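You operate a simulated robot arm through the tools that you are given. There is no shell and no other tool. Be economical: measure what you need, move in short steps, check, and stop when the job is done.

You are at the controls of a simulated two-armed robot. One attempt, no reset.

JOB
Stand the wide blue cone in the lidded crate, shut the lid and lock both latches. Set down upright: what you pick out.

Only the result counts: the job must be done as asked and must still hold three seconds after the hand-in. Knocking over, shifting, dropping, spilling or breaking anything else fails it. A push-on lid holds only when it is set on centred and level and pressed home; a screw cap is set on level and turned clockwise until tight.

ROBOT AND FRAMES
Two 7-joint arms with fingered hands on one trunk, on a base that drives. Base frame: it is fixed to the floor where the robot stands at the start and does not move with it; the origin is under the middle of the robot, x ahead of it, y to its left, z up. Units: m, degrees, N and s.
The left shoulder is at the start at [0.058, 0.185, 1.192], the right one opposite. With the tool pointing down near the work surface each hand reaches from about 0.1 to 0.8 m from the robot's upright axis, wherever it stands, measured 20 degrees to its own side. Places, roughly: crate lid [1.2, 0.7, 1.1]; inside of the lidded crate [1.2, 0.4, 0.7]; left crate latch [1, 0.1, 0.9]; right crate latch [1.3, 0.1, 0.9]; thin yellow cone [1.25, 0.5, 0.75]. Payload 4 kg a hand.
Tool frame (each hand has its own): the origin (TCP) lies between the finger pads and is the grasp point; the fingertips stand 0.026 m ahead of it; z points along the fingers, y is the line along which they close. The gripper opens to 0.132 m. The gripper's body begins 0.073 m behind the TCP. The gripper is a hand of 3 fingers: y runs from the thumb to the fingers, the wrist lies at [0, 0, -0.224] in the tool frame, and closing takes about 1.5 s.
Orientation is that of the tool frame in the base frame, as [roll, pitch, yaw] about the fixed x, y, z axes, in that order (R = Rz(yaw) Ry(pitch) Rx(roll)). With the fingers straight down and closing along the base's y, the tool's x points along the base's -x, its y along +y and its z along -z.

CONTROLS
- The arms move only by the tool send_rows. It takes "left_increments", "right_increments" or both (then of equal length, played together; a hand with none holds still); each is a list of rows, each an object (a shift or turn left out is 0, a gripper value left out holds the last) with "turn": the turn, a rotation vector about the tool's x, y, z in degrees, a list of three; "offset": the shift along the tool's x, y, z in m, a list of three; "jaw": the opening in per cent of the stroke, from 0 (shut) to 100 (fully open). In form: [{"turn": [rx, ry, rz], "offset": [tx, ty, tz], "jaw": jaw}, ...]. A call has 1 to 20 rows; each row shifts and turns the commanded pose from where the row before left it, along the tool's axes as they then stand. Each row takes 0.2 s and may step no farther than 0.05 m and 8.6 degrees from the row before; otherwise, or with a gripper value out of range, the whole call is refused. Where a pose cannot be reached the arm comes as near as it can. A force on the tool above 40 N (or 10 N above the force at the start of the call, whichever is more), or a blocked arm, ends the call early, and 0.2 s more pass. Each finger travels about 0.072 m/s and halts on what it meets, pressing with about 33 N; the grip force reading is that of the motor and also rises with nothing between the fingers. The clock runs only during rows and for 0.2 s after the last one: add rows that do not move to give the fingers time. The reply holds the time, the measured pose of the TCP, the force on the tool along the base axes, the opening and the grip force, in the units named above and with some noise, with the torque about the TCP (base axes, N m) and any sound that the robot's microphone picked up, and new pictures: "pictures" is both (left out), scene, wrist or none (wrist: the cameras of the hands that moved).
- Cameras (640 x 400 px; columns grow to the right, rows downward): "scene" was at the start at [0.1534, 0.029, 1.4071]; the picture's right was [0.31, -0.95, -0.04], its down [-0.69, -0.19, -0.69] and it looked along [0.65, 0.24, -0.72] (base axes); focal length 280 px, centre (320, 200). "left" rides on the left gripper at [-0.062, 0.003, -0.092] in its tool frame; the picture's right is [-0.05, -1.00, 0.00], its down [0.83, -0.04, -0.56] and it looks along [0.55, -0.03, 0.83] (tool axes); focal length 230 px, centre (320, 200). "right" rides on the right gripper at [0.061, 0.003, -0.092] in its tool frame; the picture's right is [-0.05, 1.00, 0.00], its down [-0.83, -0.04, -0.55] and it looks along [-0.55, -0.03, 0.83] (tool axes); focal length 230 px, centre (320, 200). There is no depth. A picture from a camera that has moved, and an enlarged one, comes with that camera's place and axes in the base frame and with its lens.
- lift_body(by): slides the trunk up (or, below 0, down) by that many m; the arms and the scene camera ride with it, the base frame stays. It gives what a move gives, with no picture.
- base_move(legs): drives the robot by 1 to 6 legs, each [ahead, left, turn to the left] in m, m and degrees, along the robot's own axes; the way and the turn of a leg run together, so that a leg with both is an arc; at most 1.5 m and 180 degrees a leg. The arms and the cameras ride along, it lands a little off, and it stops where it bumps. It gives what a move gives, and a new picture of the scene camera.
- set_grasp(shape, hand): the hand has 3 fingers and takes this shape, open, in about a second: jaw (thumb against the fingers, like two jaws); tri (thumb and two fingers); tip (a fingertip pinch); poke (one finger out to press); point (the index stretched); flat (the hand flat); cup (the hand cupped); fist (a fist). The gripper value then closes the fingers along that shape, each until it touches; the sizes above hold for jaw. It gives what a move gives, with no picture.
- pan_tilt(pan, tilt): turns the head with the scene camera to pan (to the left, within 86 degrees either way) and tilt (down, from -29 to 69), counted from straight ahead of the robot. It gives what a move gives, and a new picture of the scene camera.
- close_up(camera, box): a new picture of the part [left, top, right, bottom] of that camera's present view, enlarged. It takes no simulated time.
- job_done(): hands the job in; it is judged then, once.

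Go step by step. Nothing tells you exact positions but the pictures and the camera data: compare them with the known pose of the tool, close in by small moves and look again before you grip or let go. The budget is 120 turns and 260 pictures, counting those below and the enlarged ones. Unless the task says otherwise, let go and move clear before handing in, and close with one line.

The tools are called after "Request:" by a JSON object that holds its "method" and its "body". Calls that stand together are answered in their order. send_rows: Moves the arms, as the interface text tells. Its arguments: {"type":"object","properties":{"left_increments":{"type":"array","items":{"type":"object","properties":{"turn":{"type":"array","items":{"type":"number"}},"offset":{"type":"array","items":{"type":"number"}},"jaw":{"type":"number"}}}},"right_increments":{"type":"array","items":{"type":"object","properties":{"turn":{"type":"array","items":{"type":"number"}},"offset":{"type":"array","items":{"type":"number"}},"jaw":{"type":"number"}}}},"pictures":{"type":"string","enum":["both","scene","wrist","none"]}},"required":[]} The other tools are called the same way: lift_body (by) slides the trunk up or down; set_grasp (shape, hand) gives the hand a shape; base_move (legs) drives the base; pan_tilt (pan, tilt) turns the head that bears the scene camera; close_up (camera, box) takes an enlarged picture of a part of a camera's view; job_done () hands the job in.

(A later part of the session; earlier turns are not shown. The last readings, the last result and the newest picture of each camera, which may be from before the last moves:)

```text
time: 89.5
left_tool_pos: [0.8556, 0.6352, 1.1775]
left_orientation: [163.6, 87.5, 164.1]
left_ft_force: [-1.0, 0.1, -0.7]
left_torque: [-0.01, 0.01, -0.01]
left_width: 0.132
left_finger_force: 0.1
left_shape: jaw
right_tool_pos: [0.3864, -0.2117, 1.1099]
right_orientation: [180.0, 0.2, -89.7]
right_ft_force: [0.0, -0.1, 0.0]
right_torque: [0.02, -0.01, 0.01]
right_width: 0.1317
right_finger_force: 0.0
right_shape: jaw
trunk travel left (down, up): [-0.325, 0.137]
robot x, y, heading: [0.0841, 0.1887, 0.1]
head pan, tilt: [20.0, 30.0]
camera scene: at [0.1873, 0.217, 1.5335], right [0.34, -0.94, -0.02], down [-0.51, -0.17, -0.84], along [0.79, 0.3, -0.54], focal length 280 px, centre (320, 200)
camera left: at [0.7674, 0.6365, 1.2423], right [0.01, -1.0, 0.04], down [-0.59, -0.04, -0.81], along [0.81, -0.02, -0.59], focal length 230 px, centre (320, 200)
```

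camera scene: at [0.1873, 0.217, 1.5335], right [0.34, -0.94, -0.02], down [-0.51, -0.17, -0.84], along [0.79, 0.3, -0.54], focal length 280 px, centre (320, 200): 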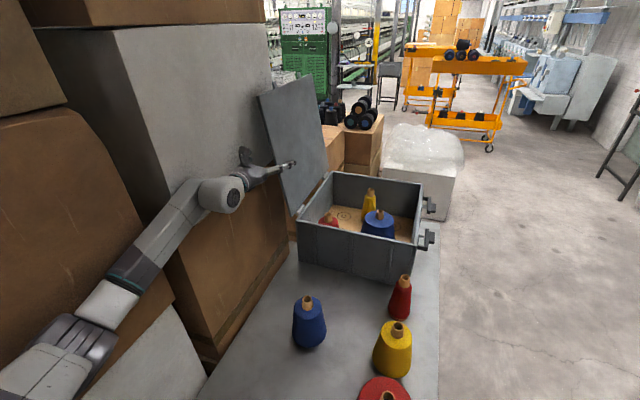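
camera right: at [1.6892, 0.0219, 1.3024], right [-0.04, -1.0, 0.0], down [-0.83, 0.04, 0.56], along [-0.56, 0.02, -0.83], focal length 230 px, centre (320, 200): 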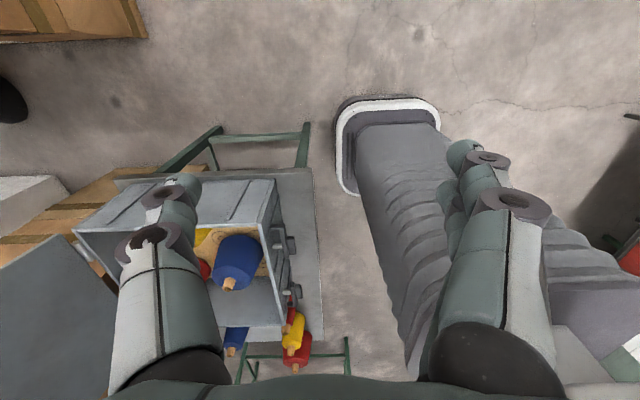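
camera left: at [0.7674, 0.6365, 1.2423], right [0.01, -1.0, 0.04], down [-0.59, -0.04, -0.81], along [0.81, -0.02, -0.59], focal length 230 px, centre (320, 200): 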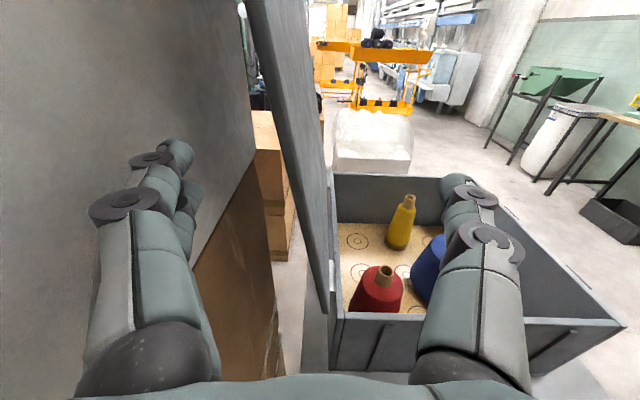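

The lid's near edge sits between the fingers (behind) and the thumb (in front). I'll push forward about 10 cm so it is well inside the hand.

Request:
{"method": "send_rows", "body": {"left_increments": [{"offset": [0, 0, 0.035]}, {"offset": [0, 0, 0.035]}, {"offset": [0, 0, 0.035]}, {}]}}

```text
time: 90.5
left_tool_pos: [0.9555, 0.6349, 1.1647]
left_orientation: [178.5, 87.3, 178.8]
left_ft_force: [0.0, -0.1, 0.0]
left_torque: [0.03, 0.02, 0.02]
left_width: 0.132
left_finger_force: 0.0
left_shape: jaw
left hand out of reach, approached as far as the arm can: row 3
right_tool_pos: [0.3861, -0.2051, 1.1117]
right_orientation: [-179.9, -0.1, -89.7]
right_ft_force: [-0.4, -0.1, 0.1]
right_torque: [-0.01, -0.03, -0.02]
right_width: 0.1319
right_finger_force: 0.0
right_shape: jaw
trunk travel left (down, up): [-0.325, 0.137]
robot x, y, heading: [0.0837, 0.1886, 0.1]
head pan, tilt: [20.0, 30.0]
camera scene: at [0.1878, 0.2241, 1.5334], right [0.35, -0.94, -0.01], down [-0.51, -0.17, -0.84], along [0.79, 0.3, -0.54], focal length 280 px, centre (320, 200)
camera left: at [0.8677, 0.637, 1.2307], right [0.01, -1.0, 0.05], down [-0.59, -0.04, -0.8], along [0.8, -0.03, -0.59], focal length 230 px, centre (320, 200)
```

scene: 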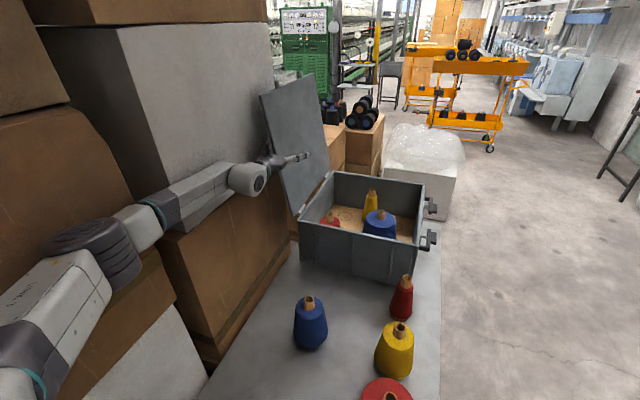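
left: 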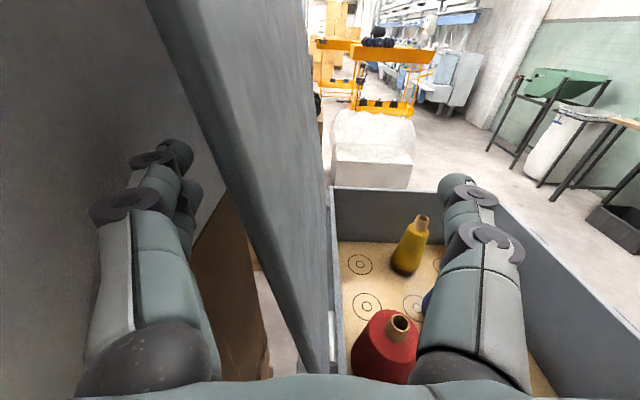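

The lid edge is well inside the hand. I'll narrow the fingers a little and begin swinging: move toward -y along the hinge arc while rolling the hand with the lid.

Request:
{"method": "send_rows", "body": {"left_increments": [{"jaw": 60}, {}, {}, {"turn": [0, 0, 3], "offset": [-0.0018, -0.0128, 0]}, {"turn": [0, 0, 3], "offset": [-0.0018, -0.0128, 0]}, {"turn": [0, 0, 3], "offset": [-0.0018, -0.0128, 0]}, {"turn": [0, 0, 3], "offset": [-0.0018, -0.0128, 0]}, {"turn": [0, 0, 3], "offset": [-0.0018, -0.0128, 0]}, {"turn": [0, 0, 3], "offset": [-0.0018, -0.0128, 0]}, {"turn": [0, 0, 3], "offset": [-0.0018, -0.0128, 0]}]}}

```text
time: 92.7
left_tool_pos: [0.9616, 0.5487, 1.1669]
left_orientation: [96.8, 68.2, 96.8]
left_ft_force: [-2.0, 3.7, -0.8]
left_torque: [-0.1, -0.02, 0.14]
left_width: 0.082
left_finger_force: 0.1
left_shape: jaw
right_tool_pos: [0.3843, -0.2076, 1.1099]
right_orientation: [-180.0, -0.1, -89.8]
right_ft_force: [-0.5, 0.7, -0.7]
right_torque: [-0.01, -0.01, 0.01]
right_width: 0.1317
right_finger_force: 0.1
right_shape: jaw
trunk travel left (down, up): [-0.325, 0.137]
robot x, y, heading: [0.085, 0.1915, -0.1]
head pan, tilt: [20.0, 30.0]
camera scene: at [0.1875, 0.2206, 1.5334], right [0.34, -0.94, -0.02], down [-0.51, -0.17, -0.84], along [0.79, 0.3, -0.54], focal length 280 px, centre (320, 200)
camera left: at [0.8723, 0.5287, 1.2284], right [0.0, -0.95, -0.32], down [-0.59, 0.26, -0.76], along [0.81, 0.19, -0.56], focal length 230 px, centre (320, 200)
```

scene: 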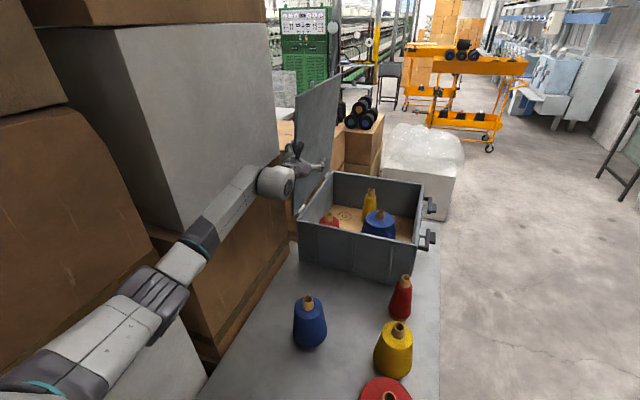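
left: 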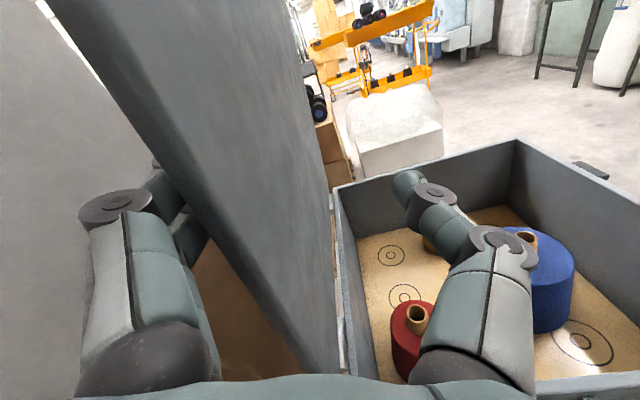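

The lid is following with only about 4 N. I'll continue the swing past vertical.

Request:
{"method": "send_rows", "body": {"left_increments": [{"turn": [0, 0, 3], "offset": [-0.0018, -0.0128, 0]}, {"turn": [0, 0, 3], "offset": [-0.0018, -0.0128, 0]}, {"turn": [0, 0, 3], "offset": [-0.0018, -0.0128, 0]}, {"turn": [0, 0, 3], "offset": [-0.0018, -0.0128, 0]}, {"turn": [0, 0, 3], "offset": [-0.0018, -0.0128, 0]}, {"turn": [0, 0, 3], "offset": [-0.0018, -0.0128, 0]}, {"turn": [0, 0, 3], "offset": [-0.0018, -0.0128, 0]}, {"turn": [0, 0, 3], "offset": [-0.0018, -0.0128, 0]}, {}]}}

```text
time: 94.7
left_tool_pos: [0.9587, 0.4564, 1.1251]
left_orientation: [93.4, 44.3, 92.9]
left_ft_force: [0.9, 0.6, 1.8]
left_torque: [-0.03, 0.01, 0.01]
left_width: 0.0813
left_finger_force: 0.1
left_shape: jaw
right_tool_pos: [0.3852, -0.2082, 1.1109]
right_orientation: [-180.0, -0.1, -89.8]
right_ft_force: [-0.3, -0.2, -0.1]
right_torque: [0.02, 0.0, -0.01]
right_width: 0.1319
right_finger_force: 0.0
right_shape: jaw
trunk travel left (down, up): [-0.325, 0.137]
robot x, y, heading: [0.0858, 0.1883, 0.0]
head pan, tilt: [20.0, 30.0]
camera scene: at [0.1874, 0.2203, 1.5335], right [0.34, -0.94, -0.02], down [-0.51, -0.17, -0.84], along [0.79, 0.3, -0.54], focal length 280 px, centre (320, 200)
camera left: at [0.87, 0.4131, 1.1738], right [-0.02, -0.73, -0.68], down [-0.59, 0.56, -0.59], along [0.81, 0.38, -0.44], focal length 230 px, centre (320, 200)
```

scene: 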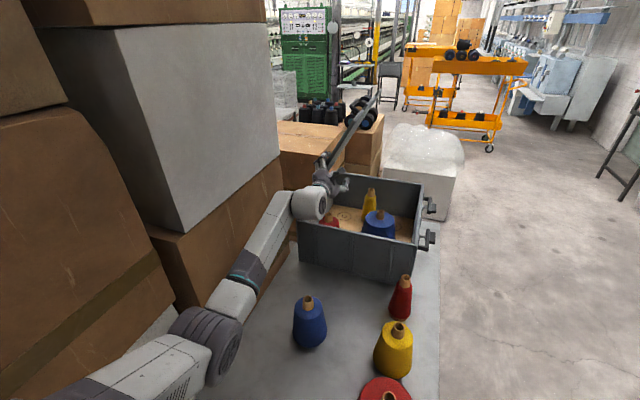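
left: 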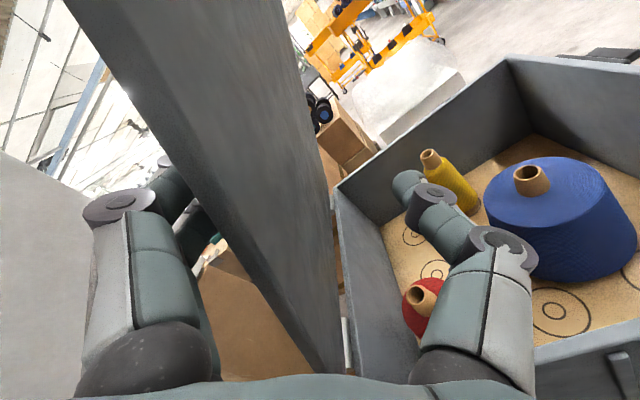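

The lid is past vertical and stays put, so the hinge has friction. I'll keep swinging.

Request:
{"method": "send_rows", "body": {"left_increments": [{"turn": [0, 0, 3], "offset": [-0.0018, -0.0128, 0]}, {"turn": [0, 0, 3], "offset": [-0.0018, -0.0128, 0]}, {"turn": [0, 0, 3], "offset": [-0.0018, -0.0128, 0]}, {"turn": [0, 0, 3], "offset": [-0.0018, -0.0128, 0]}, {"turn": [0, 0, 3], "offset": [-0.0018, -0.0128, 0]}, {"turn": [0, 0, 3], "offset": [-0.0018, -0.0128, 0]}, {"turn": [0, 0, 3], "offset": [-0.0018, -0.0128, 0]}, {}]}}

```text
time: 96.5
left_tool_pos: [0.9581, 0.3947, 1.0577]
left_orientation: [92.5, 23.5, 90.8]
left_ft_force: [-0.4, 0.0, 1.9]
left_torque: [0.01, 0.04, 0.01]
left_width: 0.0807
left_finger_force: 0.1
left_shape: jaw
right_tool_pos: [0.3852, -0.2087, 1.1109]
right_orientation: [-180.0, 0.1, -89.8]
right_ft_force: [0.5, 0.3, -0.3]
right_torque: [0.0, -0.01, -0.03]
right_width: 0.132
right_finger_force: 0.0
right_shape: jaw
trunk travel left (down, up): [-0.325, 0.137]
robot x, y, heading: [0.0784, 0.1851, 0.3]
head pan, tilt: [20.0, 30.0]
camera scene: at [0.1874, 0.2198, 1.5335], right [0.34, -0.94, -0.02], down [-0.51, -0.17, -0.84], along [0.79, 0.3, -0.54], focal length 280 px, centre (320, 200)
camera left: at [0.8683, 0.3403, 1.0897], right [-0.04, -0.45, -0.89], down [-0.57, 0.75, -0.35], along [0.82, 0.5, -0.28], focal length 230 px, centre (320, 200)
```

scene: 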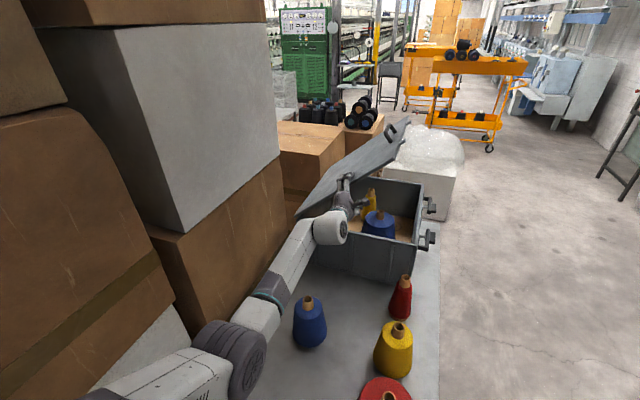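
left: 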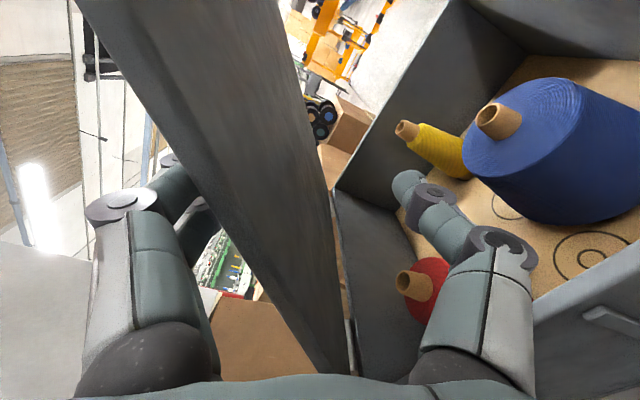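

The lid is at roughly 40° and still held by friction. A few more degrees, then I'll withdraw and press it down from above so the thumb isn't trapped.

Request:
{"method": "send_rows", "body": {"left_increments": [{"turn": [0, 0, 3], "offset": [-0.0018, -0.0128, 0]}, {"turn": [0, 0, 3], "offset": [-0.0018, -0.0128, 0]}, {"turn": [0, 0, 3], "offset": [-0.0018, -0.0128, 0]}, {}]}}

Request:
{"method": "close_up", "body": {"camera": "scene", "box": [240, 100, 460, 300]}}

```text
time: 97.5
left_tool_pos: [0.9758, 0.4005, 1.0145]
left_orientation: [92.4, 14.5, 90.7]
left_ft_force: [0.0, -0.5, 0.7]
left_torque: [0.0, -0.03, -0.01]
left_width: 0.08
left_finger_force: 0.1
left_shape: jaw
left hand out of reach, approached as far as the arm can: row 1, 2, 3
right_tool_pos: [0.385, -0.2099, 1.1107]
right_orientation: [180.0, 0.2, -89.8]
right_ft_force: [-0.6, -0.1, 0.0]
right_torque: [-0.01, -0.01, -0.03]
right_width: 0.132
right_finger_force: 0.0
right_shape: jaw
trunk travel left (down, up): [-0.325, 0.137]
robot x, y, heading: [0.083, 0.1879, -0.1]
head pan, tilt: [20.0, 30.0]
camera scene: at [0.1874, 0.2199, 1.5335], right [0.34, -0.94, -0.02], down [-0.51, -0.17, -0.84], along [0.79, 0.3, -0.54], focal length 280 px, centre (320, 200)
camera left: at [0.8847, 0.3415, 1.0357], right [-0.04, -0.3, -0.95], down [-0.57, 0.79, -0.23], along [0.82, 0.53, -0.2], focal length 230 px, centre (320, 200)
```

scene: 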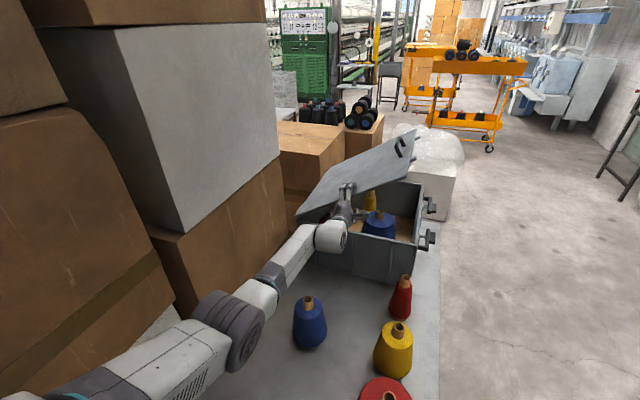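
left: 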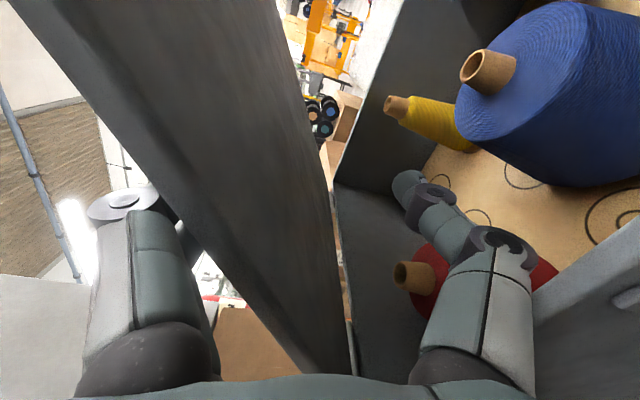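

```text
2.00 times, centred on (350, 200) of scene
camera zoom: at [0.1874, 0.2199, 1.5335], right [0.34, -0.94, -0.02], down [-0.51, -0.17, -0.84], along [0.79, 0.3, -0.54], focal length 561 px, centre (260, 200)
```

zoom: 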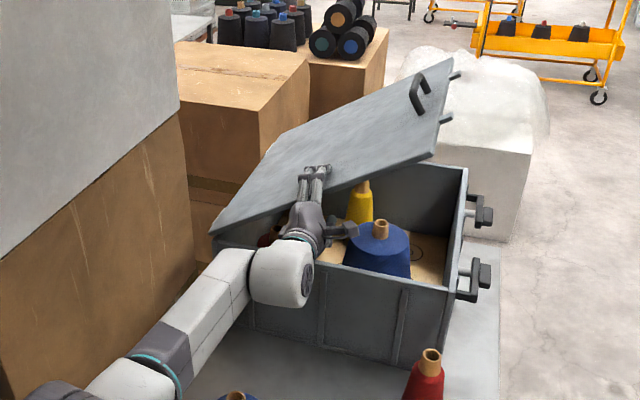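

The lid holds itself at about 33°, and it has a handle on top near the free edge. I'll withdraw the hand straight back here and finish pressing it down from the latch side.

Request:
{"method": "send_rows", "body": {"left_increments": [{"offset": [0, 0.01, -0.02]}, {"offset": [0, 0.005, -0.03]}, {"offset": [0, 0, -0.04]}, {"offset": [0, 0, -0.04]}, {"offset": [0, 0, -0.04]}, {}]}}

```text
time: 98.9
left_tool_pos: [0.8257, 0.4514, 1.0219]
left_orientation: [92.6, 14.5, 90.6]
left_ft_force: [-0.1, 1.1, 0.1]
left_torque: [0.0, 0.01, -0.02]
left_width: 0.0796
left_finger_force: 0.1
left_shape: jaw
left hand out of reach, approached as far as the arm can: row 1, 2, 3, 4, 5
right_tool_pos: [0.3858, -0.209, 1.111]
right_orientation: [-179.9, 0.0, -89.8]
right_ft_force: [0.0, 0.0, -0.7]
right_torque: [-0.01, -0.02, 0.02]
right_width: 0.1319
right_finger_force: 0.1
right_shape: jaw
trunk travel left (down, up): [-0.325, 0.137]
robot x, y, heading: [0.0817, 0.1831, 0.1]
head pan, tilt: [20.0, 30.0]
camera scene: at [0.1885, 0.2197, 1.5334], right [0.34, -0.94, -0.02], down [-0.51, -0.17, -0.84], along [0.79, 0.3, -0.54], focal length 280 px, centre (320, 200)
camera left: at [0.7348, 0.3928, 1.0435], right [-0.04, -0.3, -0.95], down [-0.57, 0.79, -0.23], along [0.82, 0.53, -0.2], focal length 230 px, centre (320, 200)
```

scene: 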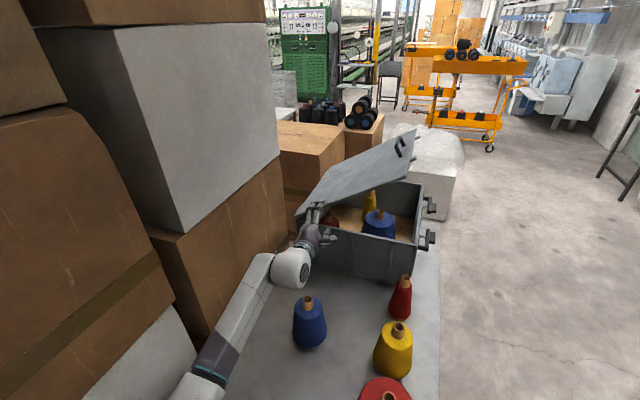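
left: 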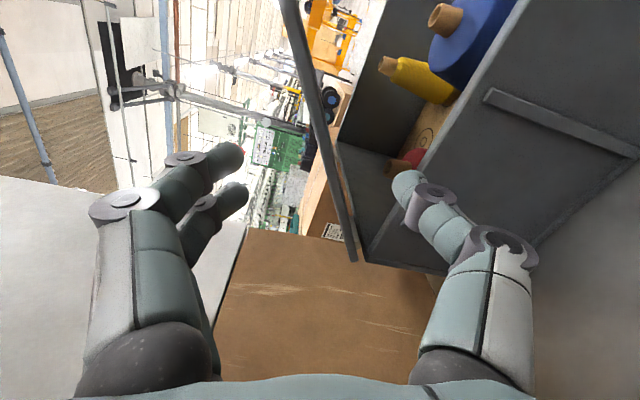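

Clear of the lid. I'll raise the trunk to get the forearm well above the cones, then unroll the hand.

Request:
{"method": "lift_body", "body": {"by": 0.12}}

Request:
{"method": "send_rows", "body": {"left_increments": [{"turn": [0, 0, -8], "offset": [0, 0.01, -0.01]}, {"turn": [0, 0, -8], "offset": [0, 0.01, -0.01]}, {"turn": [0, 0, -8], "offset": [0, 0.005, -0.01]}, {"turn": [0, 0, -8], "offset": [0, 0, -0.01]}, {"turn": [0, 0, -8]}, {"turn": [0, 0, -8]}, {"turn": [0, 0, -8]}, {"turn": [0, 0, -8]}, {"turn": [0, 0, -8]}, {}], "pictures": "scene"}}

```text
time: 100.4
left_tool_pos: [0.8218, 0.4536, 1.1426]
left_orientation: [92.5, 14.4, 90.9]
left_ft_force: [0.0, 0.0, 0.2]
left_torque: [0.02, -0.02, -0.02]
left_width: 0.0797
left_finger_force: 0.0
left_shape: jaw
right_tool_pos: [0.3843, -0.2093, 1.2309]
right_orientation: [180.0, 0.1, -89.8]
right_ft_force: [-0.5, 0.3, -0.1]
right_torque: [0.03, -0.02, -0.01]
right_width: 0.1325
right_finger_force: 0.0
right_shape: jaw
trunk travel left (down, up): [-0.445, 0.017]
robot x, y, heading: [0.0829, 0.189, 0.2]
head pan, tilt: [20.0, 30.0]
```

```text
time: 102.6
left_tool_pos: [0.7841, 0.4632, 1.1666]
left_orientation: [125.8, 85.7, 125.9]
left_ft_force: [0.3, -0.4, -0.6]
left_torque: [0.0, 0.04, 0.02]
left_width: 0.0798
left_finger_force: 0.0
left_shape: jaw
right_tool_pos: [0.3845, -0.2085, 1.2313]
right_orientation: [-180.0, 0.1, -89.7]
right_ft_force: [-0.5, 1.2, -0.4]
right_torque: [0.01, 0.02, 0.01]
right_width: 0.132
right_finger_force: 0.1
right_shape: jaw
trunk travel left (down, up): [-0.445, 0.017]
robot x, y, heading: [0.0852, 0.1878, 0.1]
head pan, tilt: [20.0, 30.0]
camera scene: at [0.1598, 0.2199, 1.6601], right [0.34, -0.94, 0.0], down [-0.47, -0.17, -0.87], along [0.81, 0.3, -0.5], focal length 280 px, centre (320, 200)
```

scene: 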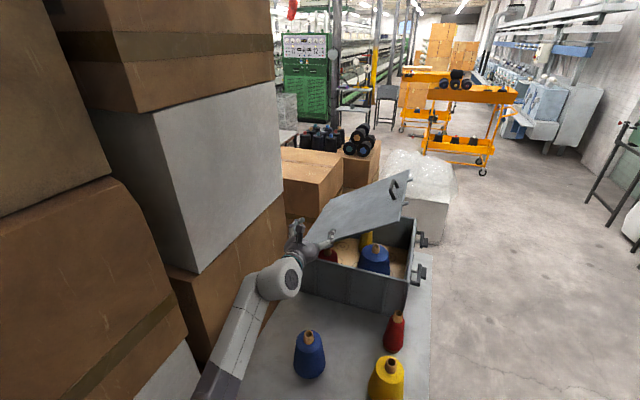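

The lid stays at about 30°. I'll back off, slide right, and return the left hand to pointing down.

Request:
{"method": "base_move", "body": {"legs": [[-0.08, 0, 0], [0, -0.65, 0]]}}

Request:
{"method": "send_rows", "body": {"left_increments": [{"turn": [0, 8.2, 0], "offset": [0, 0, -0.02]}, {"turn": [0, 8.2, 0], "offset": [0.003, 0, -0.02]}, {"turn": [0, 8.2, 0], "offset": [0.006, 0, -0.02]}, {"turn": [0, 8.2, 0], "offset": [0.01, 0, -0.02]}, {"turn": [0, 8.2, 0], "offset": [0.013, 0, -0.017]}, {"turn": [0, 8.2, 0], "offset": [0.016, 0, -0.014]}, {"turn": [0, 8.2, 0], "offset": [0.018, 0, -0.011]}, {"turn": [0, 8.2, 0], "offset": [0.02, 0, -0.008]}, {"turn": [0, 8.2, 0], "offset": [0.02, 0, -0.005]}, {"turn": [0, 8.2, 0], "offset": [0.02, 0, -0.003]}, {"turn": [0, 8, 0], "offset": [0.02, 0, 0]}, {}], "pictures": "none"}}

```text
time: 106.9
left_tool_pos: [0.7068, -0.2008, 1.167]
left_orientation: [125.1, 85.7, 124.9]
left_ft_force: [-0.2, 0.6, 0.3]
left_torque: [0.0, 0.03, -0.03]
left_width: 0.0799
left_finger_force: 0.0
left_shape: jaw
right_tool_pos: [0.3042, -0.8677, 1.2302]
right_orientation: [180.0, 0.1, -90.3]
right_ft_force: [0.2, 0.9, -0.1]
right_torque: [0.01, -0.01, 0.02]
right_width: 0.132
right_finger_force: 0.1
right_shape: jaw
trunk travel left (down, up): [-0.445, 0.017]
robot x, y, heading: [0.0054, -0.4704, -0.1]
head pan, tilt: [20.0, 30.0]
camera scene: at [0.0829, -0.4384, 1.6601], right [0.34, -0.94, 0.0], down [-0.47, -0.17, -0.87], along [0.81, 0.29, -0.5], focal length 280 px, centre (320, 200)
```

scene: 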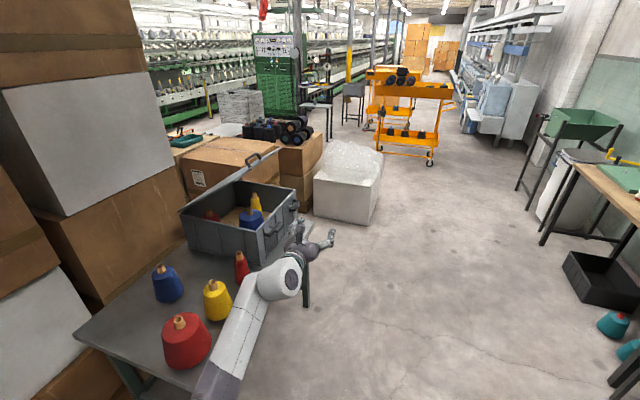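

```text
time: 107.7
left_tool_pos: [0.6336, -0.096, 1.1524]
left_orientation: [148.1, 63.0, 152.0]
left_ft_force: [0.4, 0.6, 0.3]
left_torque: [0.02, 0.0, 0.01]
left_width: 0.0793
left_finger_force: 0.1
left_shape: jaw
left hand out of reach, approached as far as the arm can: row 2, 3
right_tool_pos: [0.305, -0.8675, 1.2301]
right_orientation: [-180.0, 0.0, -90.2]
right_ft_force: [0.4, 0.4, 0.1]
right_torque: [-0.03, 0.0, 0.0]
right_width: 0.132
right_finger_force: 0.1
right_shape: jaw
trunk travel left (down, up): [-0.445, 0.017]
robot x, y, heading: [0.0072, -0.4711, -0.4]
head pan, tilt: [20.0, 30.0]
stopped in row 3 (left hand): the arm was blocked; the commanded pose is now the measured one
```

The left arm reports being blocked partway. I'll look at it before trying again.

Request:
{"method": "pan_tilt", "body": {"pan": 45, "tilt": 40}}

```text
time: 108.6
left_tool_pos: [0.6357, -0.0995, 1.1529]
left_orientation: [147.8, 63.0, 151.8]
left_ft_force: [-0.9, -0.5, -0.3]
left_torque: [0.02, -0.01, -0.03]
left_width: 0.0792
left_finger_force: 0.1
left_shape: jaw
right_tool_pos: [0.3052, -0.8694, 1.2311]
right_orientation: [179.9, 0.1, -90.2]
right_ft_force: [0.2, -0.1, -0.1]
right_torque: [0.01, -0.02, 0.01]
right_width: 0.1318
right_finger_force: 0.0
right_shape: jaw
trunk travel left (down, up): [-0.445, 0.017]
robot x, y, heading: [0.0073, -0.4722, -0.4]
head pan, tilt: [45.0, 40.0]
camera scene: at [0.0583, -0.4111, 1.6448], right [0.7, -0.71, 0.0], down [-0.46, -0.45, -0.77], along [0.54, 0.54, -0.64], focal length 280 px, centre (320, 200)
```

scene: 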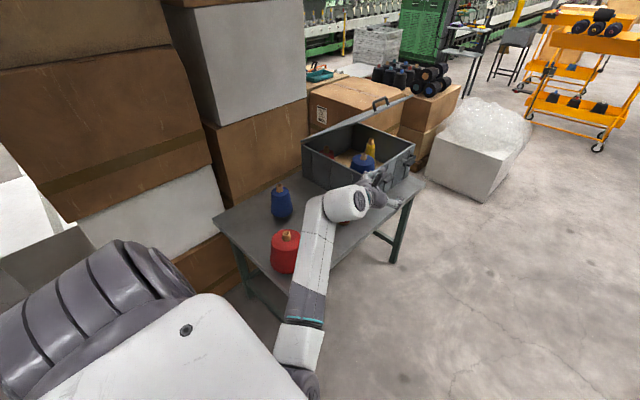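

The elbow has ended up folded inward in front of the chest. I'll move the hand outward, up and left to bring it back out.

Request:
{"method": "send_rows", "body": {"left_increments": [{"offset": [-0.0194, 0.0334, 0.014]}, {"offset": [-0.0194, 0.0334, 0.014]}, {"offset": [-0.0194, 0.0334, 0.014]}, {"offset": [-0.0194, 0.0334, 0.014]}, {"offset": [-0.0194, 0.0334, 0.014]}, {"offset": [-0.01, 0.04, 0]}, {"offset": [-0.01, 0.04, 0]}, {"offset": [-0.01, 0.04, 0]}, {}], "pictures": "scene"}}

```text
time: 110.6
left_tool_pos: [0.7459, 0.1611, 1.3071]
left_orientation: [148.1, 63.0, 152.1]
left_ft_force: [0.6, 0.3, -0.2]
left_torque: [0.03, -0.01, 0.01]
left_width: 0.079
left_finger_force: 0.0
left_shape: jaw
right_tool_pos: [0.3042, -0.8694, 1.2304]
right_orientation: [180.0, 0.0, -90.2]
right_ft_force: [0.2, 0.2, 0.5]
right_torque: [0.03, 0.04, -0.03]
right_width: 0.1319
right_finger_force: 0.1
right_shape: jaw
trunk travel left (down, up): [-0.445, 0.017]
robot x, y, heading: [0.0069, -0.4742, -0.4]
head pan, tilt: [45.0, 40.0]
camera scene: at [0.058, -0.4106, 1.6448], right [0.7, -0.71, 0.0], down [-0.46, -0.45, -0.77], along [0.54, 0.54, -0.64], focal length 280 px, centre (320, 200)
```

scene: 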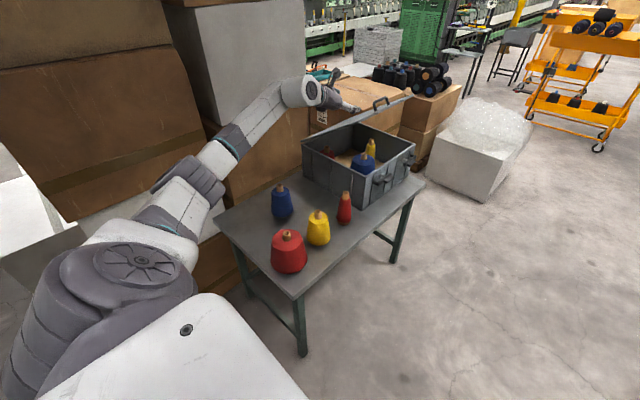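

The elbow is back out. Now I'll pitch the hand to point down, then draw it in.

Request:
{"method": "send_rows", "body": {"left_increments": [{"turn": [0, 8.2, 0]}, {"turn": [0, 8.2, 0]}, {"turn": [0, 8.2, 0]}, {"turn": [0, 8.2, 0]}, {"turn": [0, 8.2, 0]}, {"turn": [0, 8.2, 0]}, {"turn": [0, 8.2, 0]}, {"turn": [0, 8.2, 0]}, {"offset": [0.03, -0.03, 0]}, {"offset": [0.03, -0.03, 0]}, {"offset": [0.03, -0.03, 0]}, {"offset": [0.03, -0.03, 0]}, {"offset": [0.03, -0.03, 0]}, {"offset": [0.02, -0.03, 0]}, {}], "pictures": "scene"}}

```text
time: 113.8
left_tool_pos: [0.6482, 0.1502, 1.3518]
left_orientation: [166.0, 1.0, -179.2]
left_ft_force: [-0.7, 0.7, -0.1]
left_torque: [0.0, -0.03, 0.01]
left_width: 0.0792
left_finger_force: 0.1
left_shape: jaw
left hand out of reach, approached as far as the arm can: row 6, 7, 8, 9, 10, 11, 12, 13, 14
right_tool_pos: [0.304, -0.8699, 1.2305]
right_orientation: [180.0, 0.1, -90.2]
right_ft_force: [0.9, 0.9, -0.2]
right_torque: [-0.01, 0.02, 0.02]
right_width: 0.1319
right_finger_force: 0.0
right_shape: jaw
trunk travel left (down, up): [-0.445, 0.017]
robot x, y, heading: [0.0042, -0.4725, -0.2]
head pan, tilt: [45.0, 40.0]
camera scene: at [0.058, -0.4102, 1.6448], right [0.7, -0.71, 0.0], down [-0.46, -0.45, -0.77], along [0.54, 0.54, -0.64], focal length 280 px, centre (320, 200)
```

scene: 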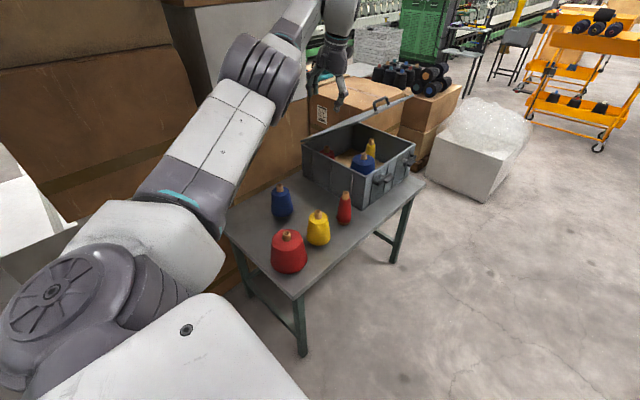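

The elbow is raised. Lowering the hand recovered it last time, so I'll do the same.

Request:
{"method": "send_rows", "body": {"left_increments": [{"offset": [0, 0, 0.03]}, {"offset": [0, 0, 0.03]}, {"offset": [0, 0, 0.02]}, {}, {}], "pictures": "scene"}}

```text
time: 115.0
left_tool_pos: [0.6495, 0.1723, 1.2726]
left_orientation: [166.2, 1.0, -179.2]
left_ft_force: [0.7, 0.6, -0.3]
left_torque: [0.01, -0.02, 0.04]
left_width: 0.0793
left_finger_force: 0.1
left_shape: jaw
right_tool_pos: [0.3049, -0.8696, 1.2307]
right_orientation: [-180.0, 0.1, -90.1]
right_ft_force: [-0.1, 1.3, -0.4]
right_torque: [0.03, 0.01, 0.02]
right_width: 0.1315
right_finger_force: 0.1
right_shape: jaw
trunk travel left (down, up): [-0.445, 0.017]
robot x, y, heading: [-0.0005, -0.4742, -0.2]
head pan, tilt: [45.0, 40.0]
camera scene: at [0.0583, -0.4101, 1.6448], right [0.7, -0.71, 0.0], down [-0.46, -0.45, -0.77], along [0.54, 0.54, -0.64], focal length 280 px, centre (320, 200)
```

scene: 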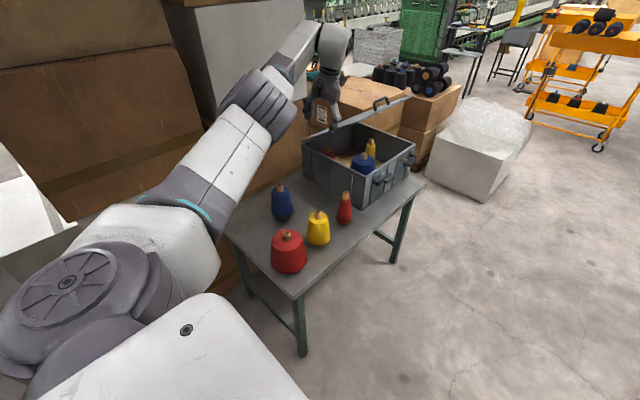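

It responds. I'll level the hand and pull it in toward the body.

Request:
{"method": "send_rows", "body": {"left_increments": [{"turn": [7, 0, 0], "offset": [0.0, -0.035, 0]}, {"turn": [7, 0, 0], "offset": [0.01, -0.035, 0]}, {"offset": [0.01, -0.04, 0]}, {"offset": [0.01, -0.04, 0]}, {"offset": [0.01, -0.04, 0]}, {"offset": [0.02, -0.04, 0]}, {"offset": [0.02, -0.04, 0]}, {}], "pictures": "scene"}}

```text
time: 116.8
left_tool_pos: [0.575, -0.0966, 1.2574]
left_orientation: [-179.8, 0.9, -179.2]
left_ft_force: [-0.2, 0.0, -0.2]
left_torque: [-0.01, 0.01, 0.0]
left_width: 0.0794
left_finger_force: 0.0
left_shape: jaw
right_tool_pos: [0.3046, -0.8699, 1.2297]
right_orientation: [180.0, 0.1, -90.2]
right_ft_force: [0.4, 0.2, 1.0]
right_torque: [-0.01, -0.01, 0.01]
right_width: 0.1318
right_finger_force: 0.0
right_shape: jaw
trunk travel left (down, up): [-0.445, 0.017]
robot x, y, heading: [0.0044, -0.4736, -0.4]
head pan, tilt: [45.0, 40.0]
camera scene: at [0.0585, -0.4097, 1.6447], right [0.7, -0.71, 0.0], down [-0.46, -0.45, -0.77], along [0.54, 0.54, -0.64], focal length 280 px, centre (320, 200)
```

scene: 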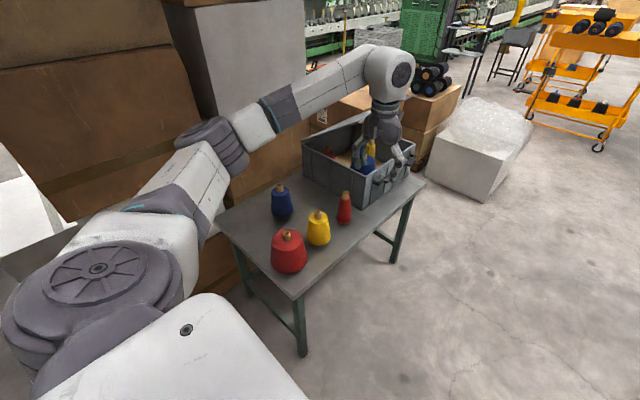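

The left arm is neutral again. I'll turn the right hand back too, then drive round to the latch side, a bit wider this time to clear the half-closed lid.

Request:
{"method": "send_rows", "body": {"right_increments": [{"turn": [0, 0, 8.2], "offset": [-0.01, 0, 0]}, {"turn": [0, 0, 8.2], "offset": [-0.01, 0, 0]}, {"turn": [0, 0, 8.2]}, {"turn": [0, 0, 8.2]}, {"turn": [0, 0, 8.2]}, {"turn": [0, 0, 8.2]}, {"turn": [0, 0, 8.2]}, {"turn": [0, 0, 8.2]}, {"turn": [0, 0, 8.2]}, {"turn": [0, 0, 8.2]}, {"turn": [0, 0, 8.0]}, {"offset": [-0.04, 0.01, 0]}, {"offset": [-0.04, 0.01, 0]}, {"offset": [-0.04, 0.01, 0]}, {}], "pictures": "none"}}

Request:
{"method": "base_move", "body": {"legs": [[0, -0.13, 0], [1.2, 0, 0], [0, 0, 90]]}}

Request:
{"method": "pan_tilt", "body": {"pan": 0, "tilt": 35}}

```text
time: 120.0
left_tool_pos: [0.5748, -0.0981, 1.2593]
left_orientation: [-179.9, 0.9, -179.2]
left_ft_force: [-0.6, 0.8, 0.7]
left_torque: [-0.03, 0.0, 0.03]
left_width: 0.0793
left_finger_force: 0.2
left_shape: jaw
right_tool_pos: [0.4276, -0.822, 1.2284]
right_orientation: [179.8, 0.0, 179.7]
right_ft_force: [-0.6, -0.6, 0.4]
right_torque: [0.0, -0.01, -0.02]
right_width: 0.132
right_finger_force: 0.0
right_shape: jaw
trunk travel left (down, up): [-0.445, 0.017]
robot x, y, heading: [0.0045, -0.4734, -0.4]
head pan, tilt: [45.0, 40.0]
```

```text
time: 130.9
left_tool_pos: [0.803, -0.0488, 1.2581]
left_orientation: [-179.9, 0.9, -85.6]
left_ft_force: [-0.4, -0.2, -0.8]
left_torque: [0.02, -0.03, 0.02]
left_width: 0.0791
left_finger_force: 0.0
left_shape: jaw
right_tool_pos: [1.536, -0.1492, 1.2288]
right_orientation: [180.0, 0.1, -86.6]
right_ft_force: [0.5, -0.4, -0.1]
right_torque: [-0.02, -0.02, 0.01]
right_width: 0.1317
right_finger_force: 0.0
right_shape: jaw
trunk travel left (down, up): [-0.445, 0.017]
robot x, y, heading: [1.2135, -0.595, 93.5]
head pan, tilt: [45.0, 40.0]
camera scene: at [1.1519, -0.5434, 1.6448], right [0.66, 0.75, 0.0], down [0.48, -0.43, -0.77], along [-0.57, 0.51, -0.64], focal length 280 px, centre (320, 200)
```

scene: 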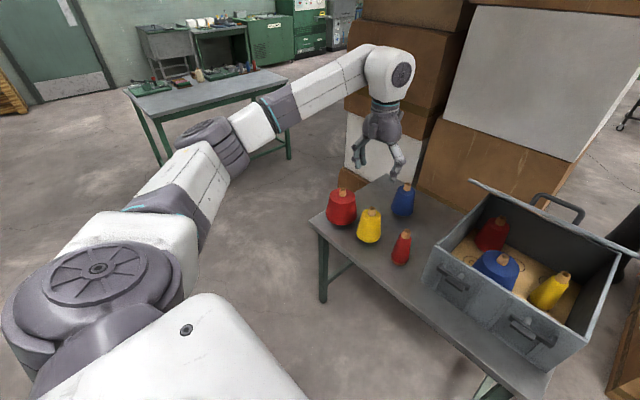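

```text
time: 132.0
left_tool_pos: [0.8034, -0.0479, 1.2593]
left_orientation: [-179.8, 0.9, -85.6]
left_ft_force: [-0.1, -0.2, -0.9]
left_torque: [-0.03, 0.01, 0.03]
left_width: 0.0792
left_finger_force: 0.0
left_shape: jaw
right_tool_pos: [1.5366, -0.1496, 1.2288]
right_orientation: [180.0, 0.0, -86.6]
right_ft_force: [0.7, 0.3, 1.3]
right_torque: [-0.02, -0.04, 0.0]
right_width: 0.132
right_finger_force: 0.0
right_shape: jaw
trunk travel left (down, up): [-0.445, 0.017]
robot x, y, heading: [1.2144, -0.5922, 93.4]
head pan, tilt: [0.0, 35.0]
camera scene: at [1.2101, -0.512, 1.6523], right [1.0, 0.06, 0.0], down [0.03, -0.57, -0.82], along [-0.05, 0.82, -0.57], focal length 280 px, centre (320, 200)
```

scene: 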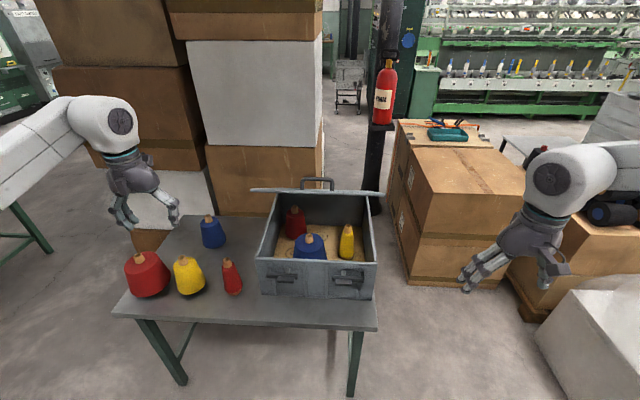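

The lid sits half closed with its front edge at y ≈ 0.26, z ≈ 1.15, and a handle near x ≈ 1.2. I'll drive closer and press the lid down with the closed left hand beside the handle.

Request:
{"method": "base_move", "body": {"legs": [[0.19, 0, -3.4]]}}

Request:
{"method": "send_rows", "body": {"left_increments": [{"jaw": 0, "offset": [-0.02, -0.035, 0]}, {"offset": [-0.02, -0.035, 0]}, {"offset": [-0.02, -0.035, 0]}, {"offset": [-0.02, -0.035, 0]}, {"offset": [-0.02, -0.035, 0]}, {"offset": [0, -0.035, 0]}, {"offset": [0, -0.035, 0]}, {"offset": [0, -0.03, 0]}, {}]}}

```text
time: 133.6
left_tool_pos: [0.8277, 0.1569, 1.2612]
left_orientation: [-179.8, 1.1, -88.7]
left_ft_force: [0.5, -0.1, 0.4]
left_torque: [0.03, 0.0, 0.0]
left_width: 0.0791
left_finger_force: 0.0
left_shape: jaw
right_tool_pos: [1.5533, 0.0177, 1.23]
right_orientation: [180.0, 0.2, -89.6]
right_ft_force: [-0.6, -0.7, 0.3]
right_torque: [0.03, -0.01, -0.02]
right_width: 0.132
right_finger_force: 0.1
right_shape: jaw
trunk travel left (down, up): [-0.445, 0.017]
robot x, y, heading: [1.2084, -0.4043, 90.4]
head pan, tilt: [0.0, 35.0]
camera scene: at [1.2083, -0.3291, 1.6526], right [1.0, 0.0, 0.0], down [0.0, -0.57, -0.82], along [0.0, 0.82, -0.57], focal length 280 px, centre (320, 200)
```

scene: 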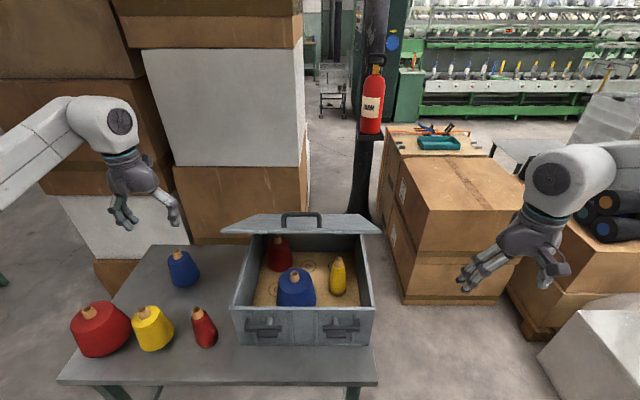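

```text
time: 135.6
left_tool_pos: [1.0971, 0.2674, 1.2619]
left_orientation: [-179.8, 1.1, -88.8]
left_ft_force: [0.8, -0.5, -0.1]
left_torque: [0.01, -0.01, -0.02]
left_width: 0.0001
left_finger_force: 32.7
left_shape: jaw
right_tool_pos: [1.5537, 0.0208, 1.2285]
right_orientation: [179.9, 0.0, -89.7]
right_ft_force: [-0.1, 1.2, -0.7]
right_torque: [0.0, -0.02, -0.01]
right_width: 0.132
right_finger_force: 0.1
right_shape: jaw
trunk travel left (down, up): [-0.445, 0.017]
robot x, y, heading: [1.2065, -0.4026, 90.6]
head pan, tilt: [0.0, 35.0]
camera scene: at [1.2076, -0.3238, 1.6523], right [1.0, 0.0, 0.0], down [0.0, -0.57, -0.82], along [0.0, 0.82, -0.57], focal length 280 px, centre (320, 200)
camera left: at [1.0928, 0.3274, 1.3554], right [1.0, 0.08, 0.0], down [0.06, -0.84, 0.54], along [0.04, -0.54, -0.84], focal length 230 px, centre (320, 200)
```

scene: 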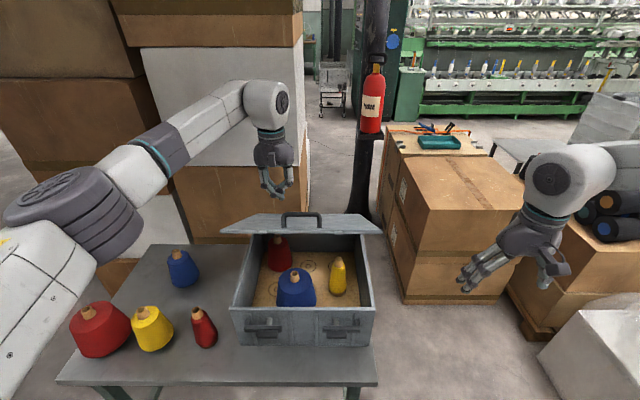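
left: 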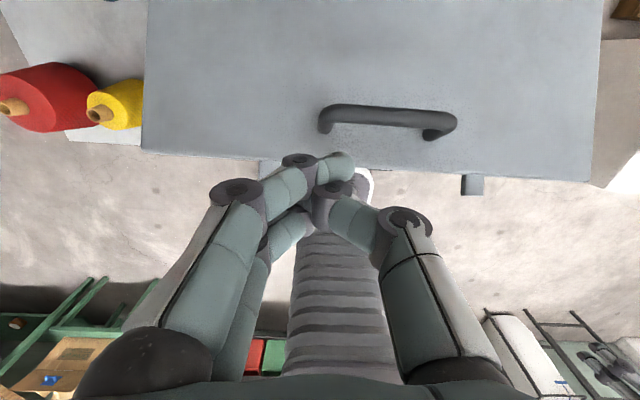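

The fingertips are just off the lid's edge and too near the handle. I'll shift to x ≈ 1.03, y ≈ 0.32, then lower until contact.

Request:
{"method": "send_rows", "body": {"left_increments": [{"offset": [-0.03, 0.033, 0]}, {"offset": [-0.025, 0.033, 0]}, {"offset": [0, 0, 0.03]}, {"offset": [0, 0, 0.03]}, {"offset": [0, 0, 0.02]}, {}]}}

```text
time: 137.0
left_tool_pos: [1.0412, 0.3136, 1.1869]
left_orientation: [-179.8, 1.0, -88.7]
left_ft_force: [0.2, -0.9, -0.7]
left_torque: [0.02, 0.03, -0.01]
left_width: 0.0
left_finger_force: 33.2
left_shape: jaw
left hand out of reach, approached as far as the arm can: row 2
right_tool_pos: [1.5545, 0.0207, 1.2283]
right_orientation: [179.9, 0.0, -89.7]
right_ft_force: [-0.5, 0.3, -0.3]
right_torque: [-0.03, -0.04, -0.05]
right_width: 0.1319
right_finger_force: 0.1
right_shape: jaw
trunk travel left (down, up): [-0.445, 0.017]
robot x, y, heading: [1.21, -0.4035, 90.2]
head pan, tilt: [0.0, 35.0]
camera scene: at [1.2082, -0.3241, 1.6523], right [1.0, 0.0, 0.0], down [0.0, -0.57, -0.82], along [0.0, 0.82, -0.57], focal length 280 px, centre (320, 200)
camera left: at [1.0369, 0.3742, 1.2799], right [1.0, 0.07, 0.0], down [0.06, -0.84, 0.54], along [0.04, -0.54, -0.84], focal length 230 px, centre (320, 200)
```

scene: 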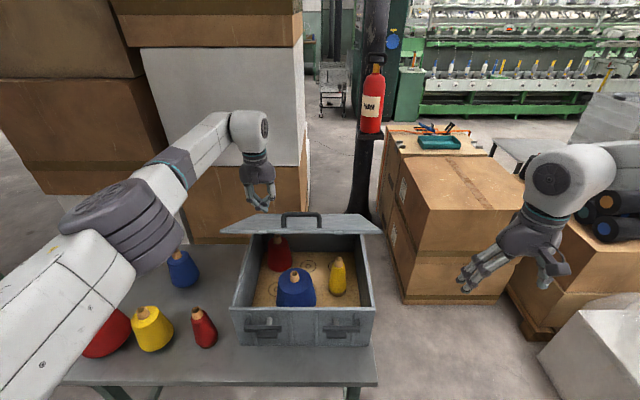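
left: 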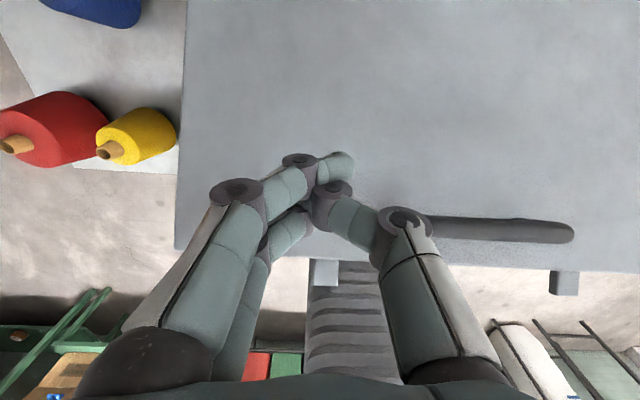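

The fingertips are over the lid, clear of the handle. Pressing down slowly now.

Request:
{"method": "send_rows", "body": {"left_increments": [{"offset": [0, 0, 0.015]}, {"offset": [0, 0, 0.015]}, {"offset": [0, 0, 0.015]}, {"offset": [0, 0, 0.015]}, {"offset": [0, 0, 0.015]}, {"offset": [0, 0, 0.015]}, {"offset": [0, 0, 0.015]}, {"offset": [0, 0, 0.015]}, {}]}}

```text
time: 139.0
left_tool_pos: [1.0402, 0.307, 1.0652]
left_orientation: [-179.8, 0.9, -88.7]
left_ft_force: [-0.4, 0.0, -0.4]
left_torque: [0.02, 0.0, 0.01]
left_width: 0.0
left_finger_force: 32.8
left_shape: jaw
left hand out of reach, approached as far as the arm can: row 5, 6, 8
right_tool_pos: [1.5545, 0.0205, 1.2301]
right_orientation: [179.9, 0.0, -89.6]
right_ft_force: [-0.1, 0.2, -0.3]
right_torque: [0.01, 0.02, -0.01]
right_width: 0.1321
right_finger_force: 0.0
right_shape: jaw
trunk travel left (down, up): [-0.445, 0.017]
robot x, y, heading: [1.209, -0.4033, 90.4]
head pan, tilt: [0.0, 35.0]
camera scene: at [1.2081, -0.3236, 1.6523], right [1.0, 0.0, 0.0], down [0.0, -0.57, -0.82], along [0.0, 0.82, -0.57], focal length 280 px, centre (320, 200)
camera left: at [1.0368, 0.3665, 1.159], right [1.0, 0.07, 0.0], down [0.06, -0.84, 0.54], along [0.04, -0.54, -0.84], focal length 230 px, centre (320, 200)
```

scene: 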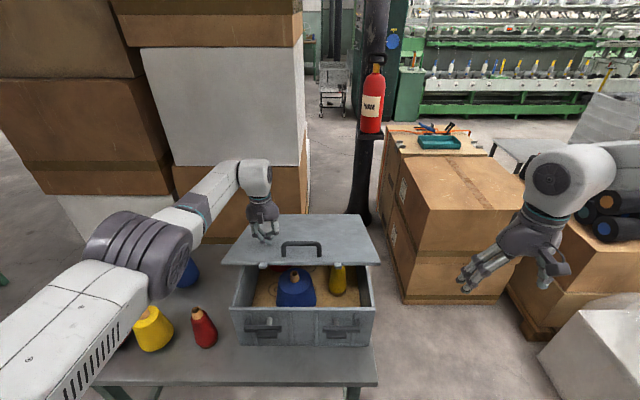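
left: 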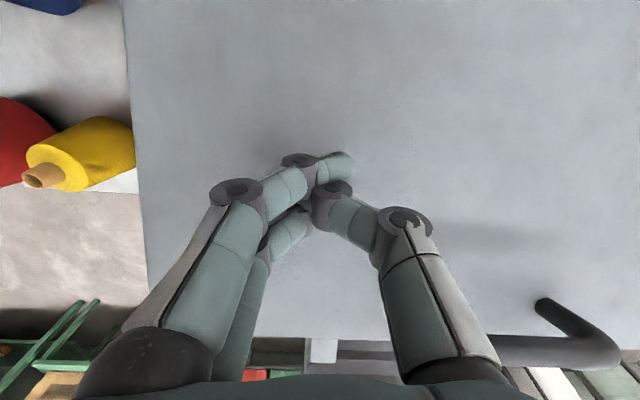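

The lid is coming down. I'll shift 4 cm nearer to stay in reach and keep pressing.

Request:
{"method": "send_rows", "body": {"left_increments": [{"offset": [0.03, 0, 0]}, {"offset": [0.02, 0, 0.01]}, {"offset": [0, 0, 0.015]}, {"offset": [0, 0, 0.015]}, {"offset": [0, 0, 0.015]}, {"offset": [0, 0, 0.01]}, {}]}}

```text
time: 140.6
left_tool_pos: [1.0433, 0.2864, 1.0016]
left_orientation: [-179.9, 1.0, -88.7]
left_ft_force: [0.5, 0.1, -0.4]
left_torque: [0.01, -0.01, 0.01]
left_width: 0.0
left_finger_force: 33.4
left_shape: jaw
left hand out of reach, approached as far as the arm can: row 1
right_tool_pos: [1.5541, 0.02, 1.2289]
right_orientation: [179.8, 0.0, -89.7]
right_ft_force: [0.2, 0.3, 0.9]
right_torque: [0.02, 0.0, -0.01]
right_width: 0.1319
right_finger_force: 0.1
right_shape: jaw
trunk travel left (down, up): [-0.445, 0.017]
robot x, y, heading: [1.209, -0.4031, 90.5]
head pan, tilt: [0.0, 35.0]
camera scene: at [1.209, -0.3236, 1.6523], right [1.0, 0.0, 0.0], down [0.0, -0.57, -0.82], along [0.0, 0.82, -0.57], focal length 280 px, centre (320, 200)
camera left: at [1.0396, 0.3463, 1.0947], right [1.0, 0.07, 0.0], down [0.06, -0.84, 0.54], along [0.04, -0.54, -0.84], focal length 230 px, centre (320, 200)
```

scene: 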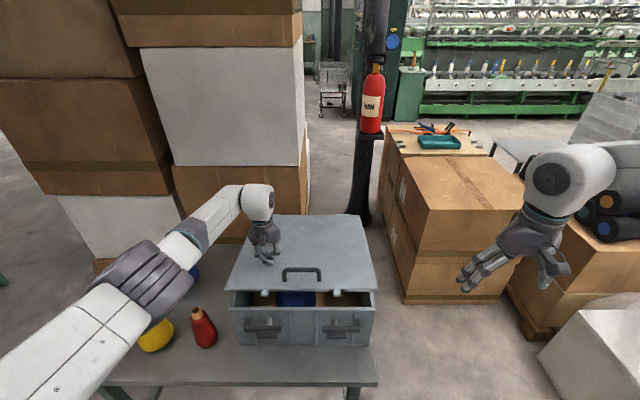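
left: 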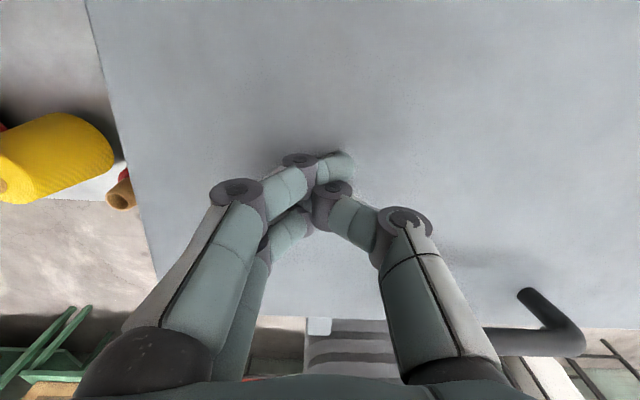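

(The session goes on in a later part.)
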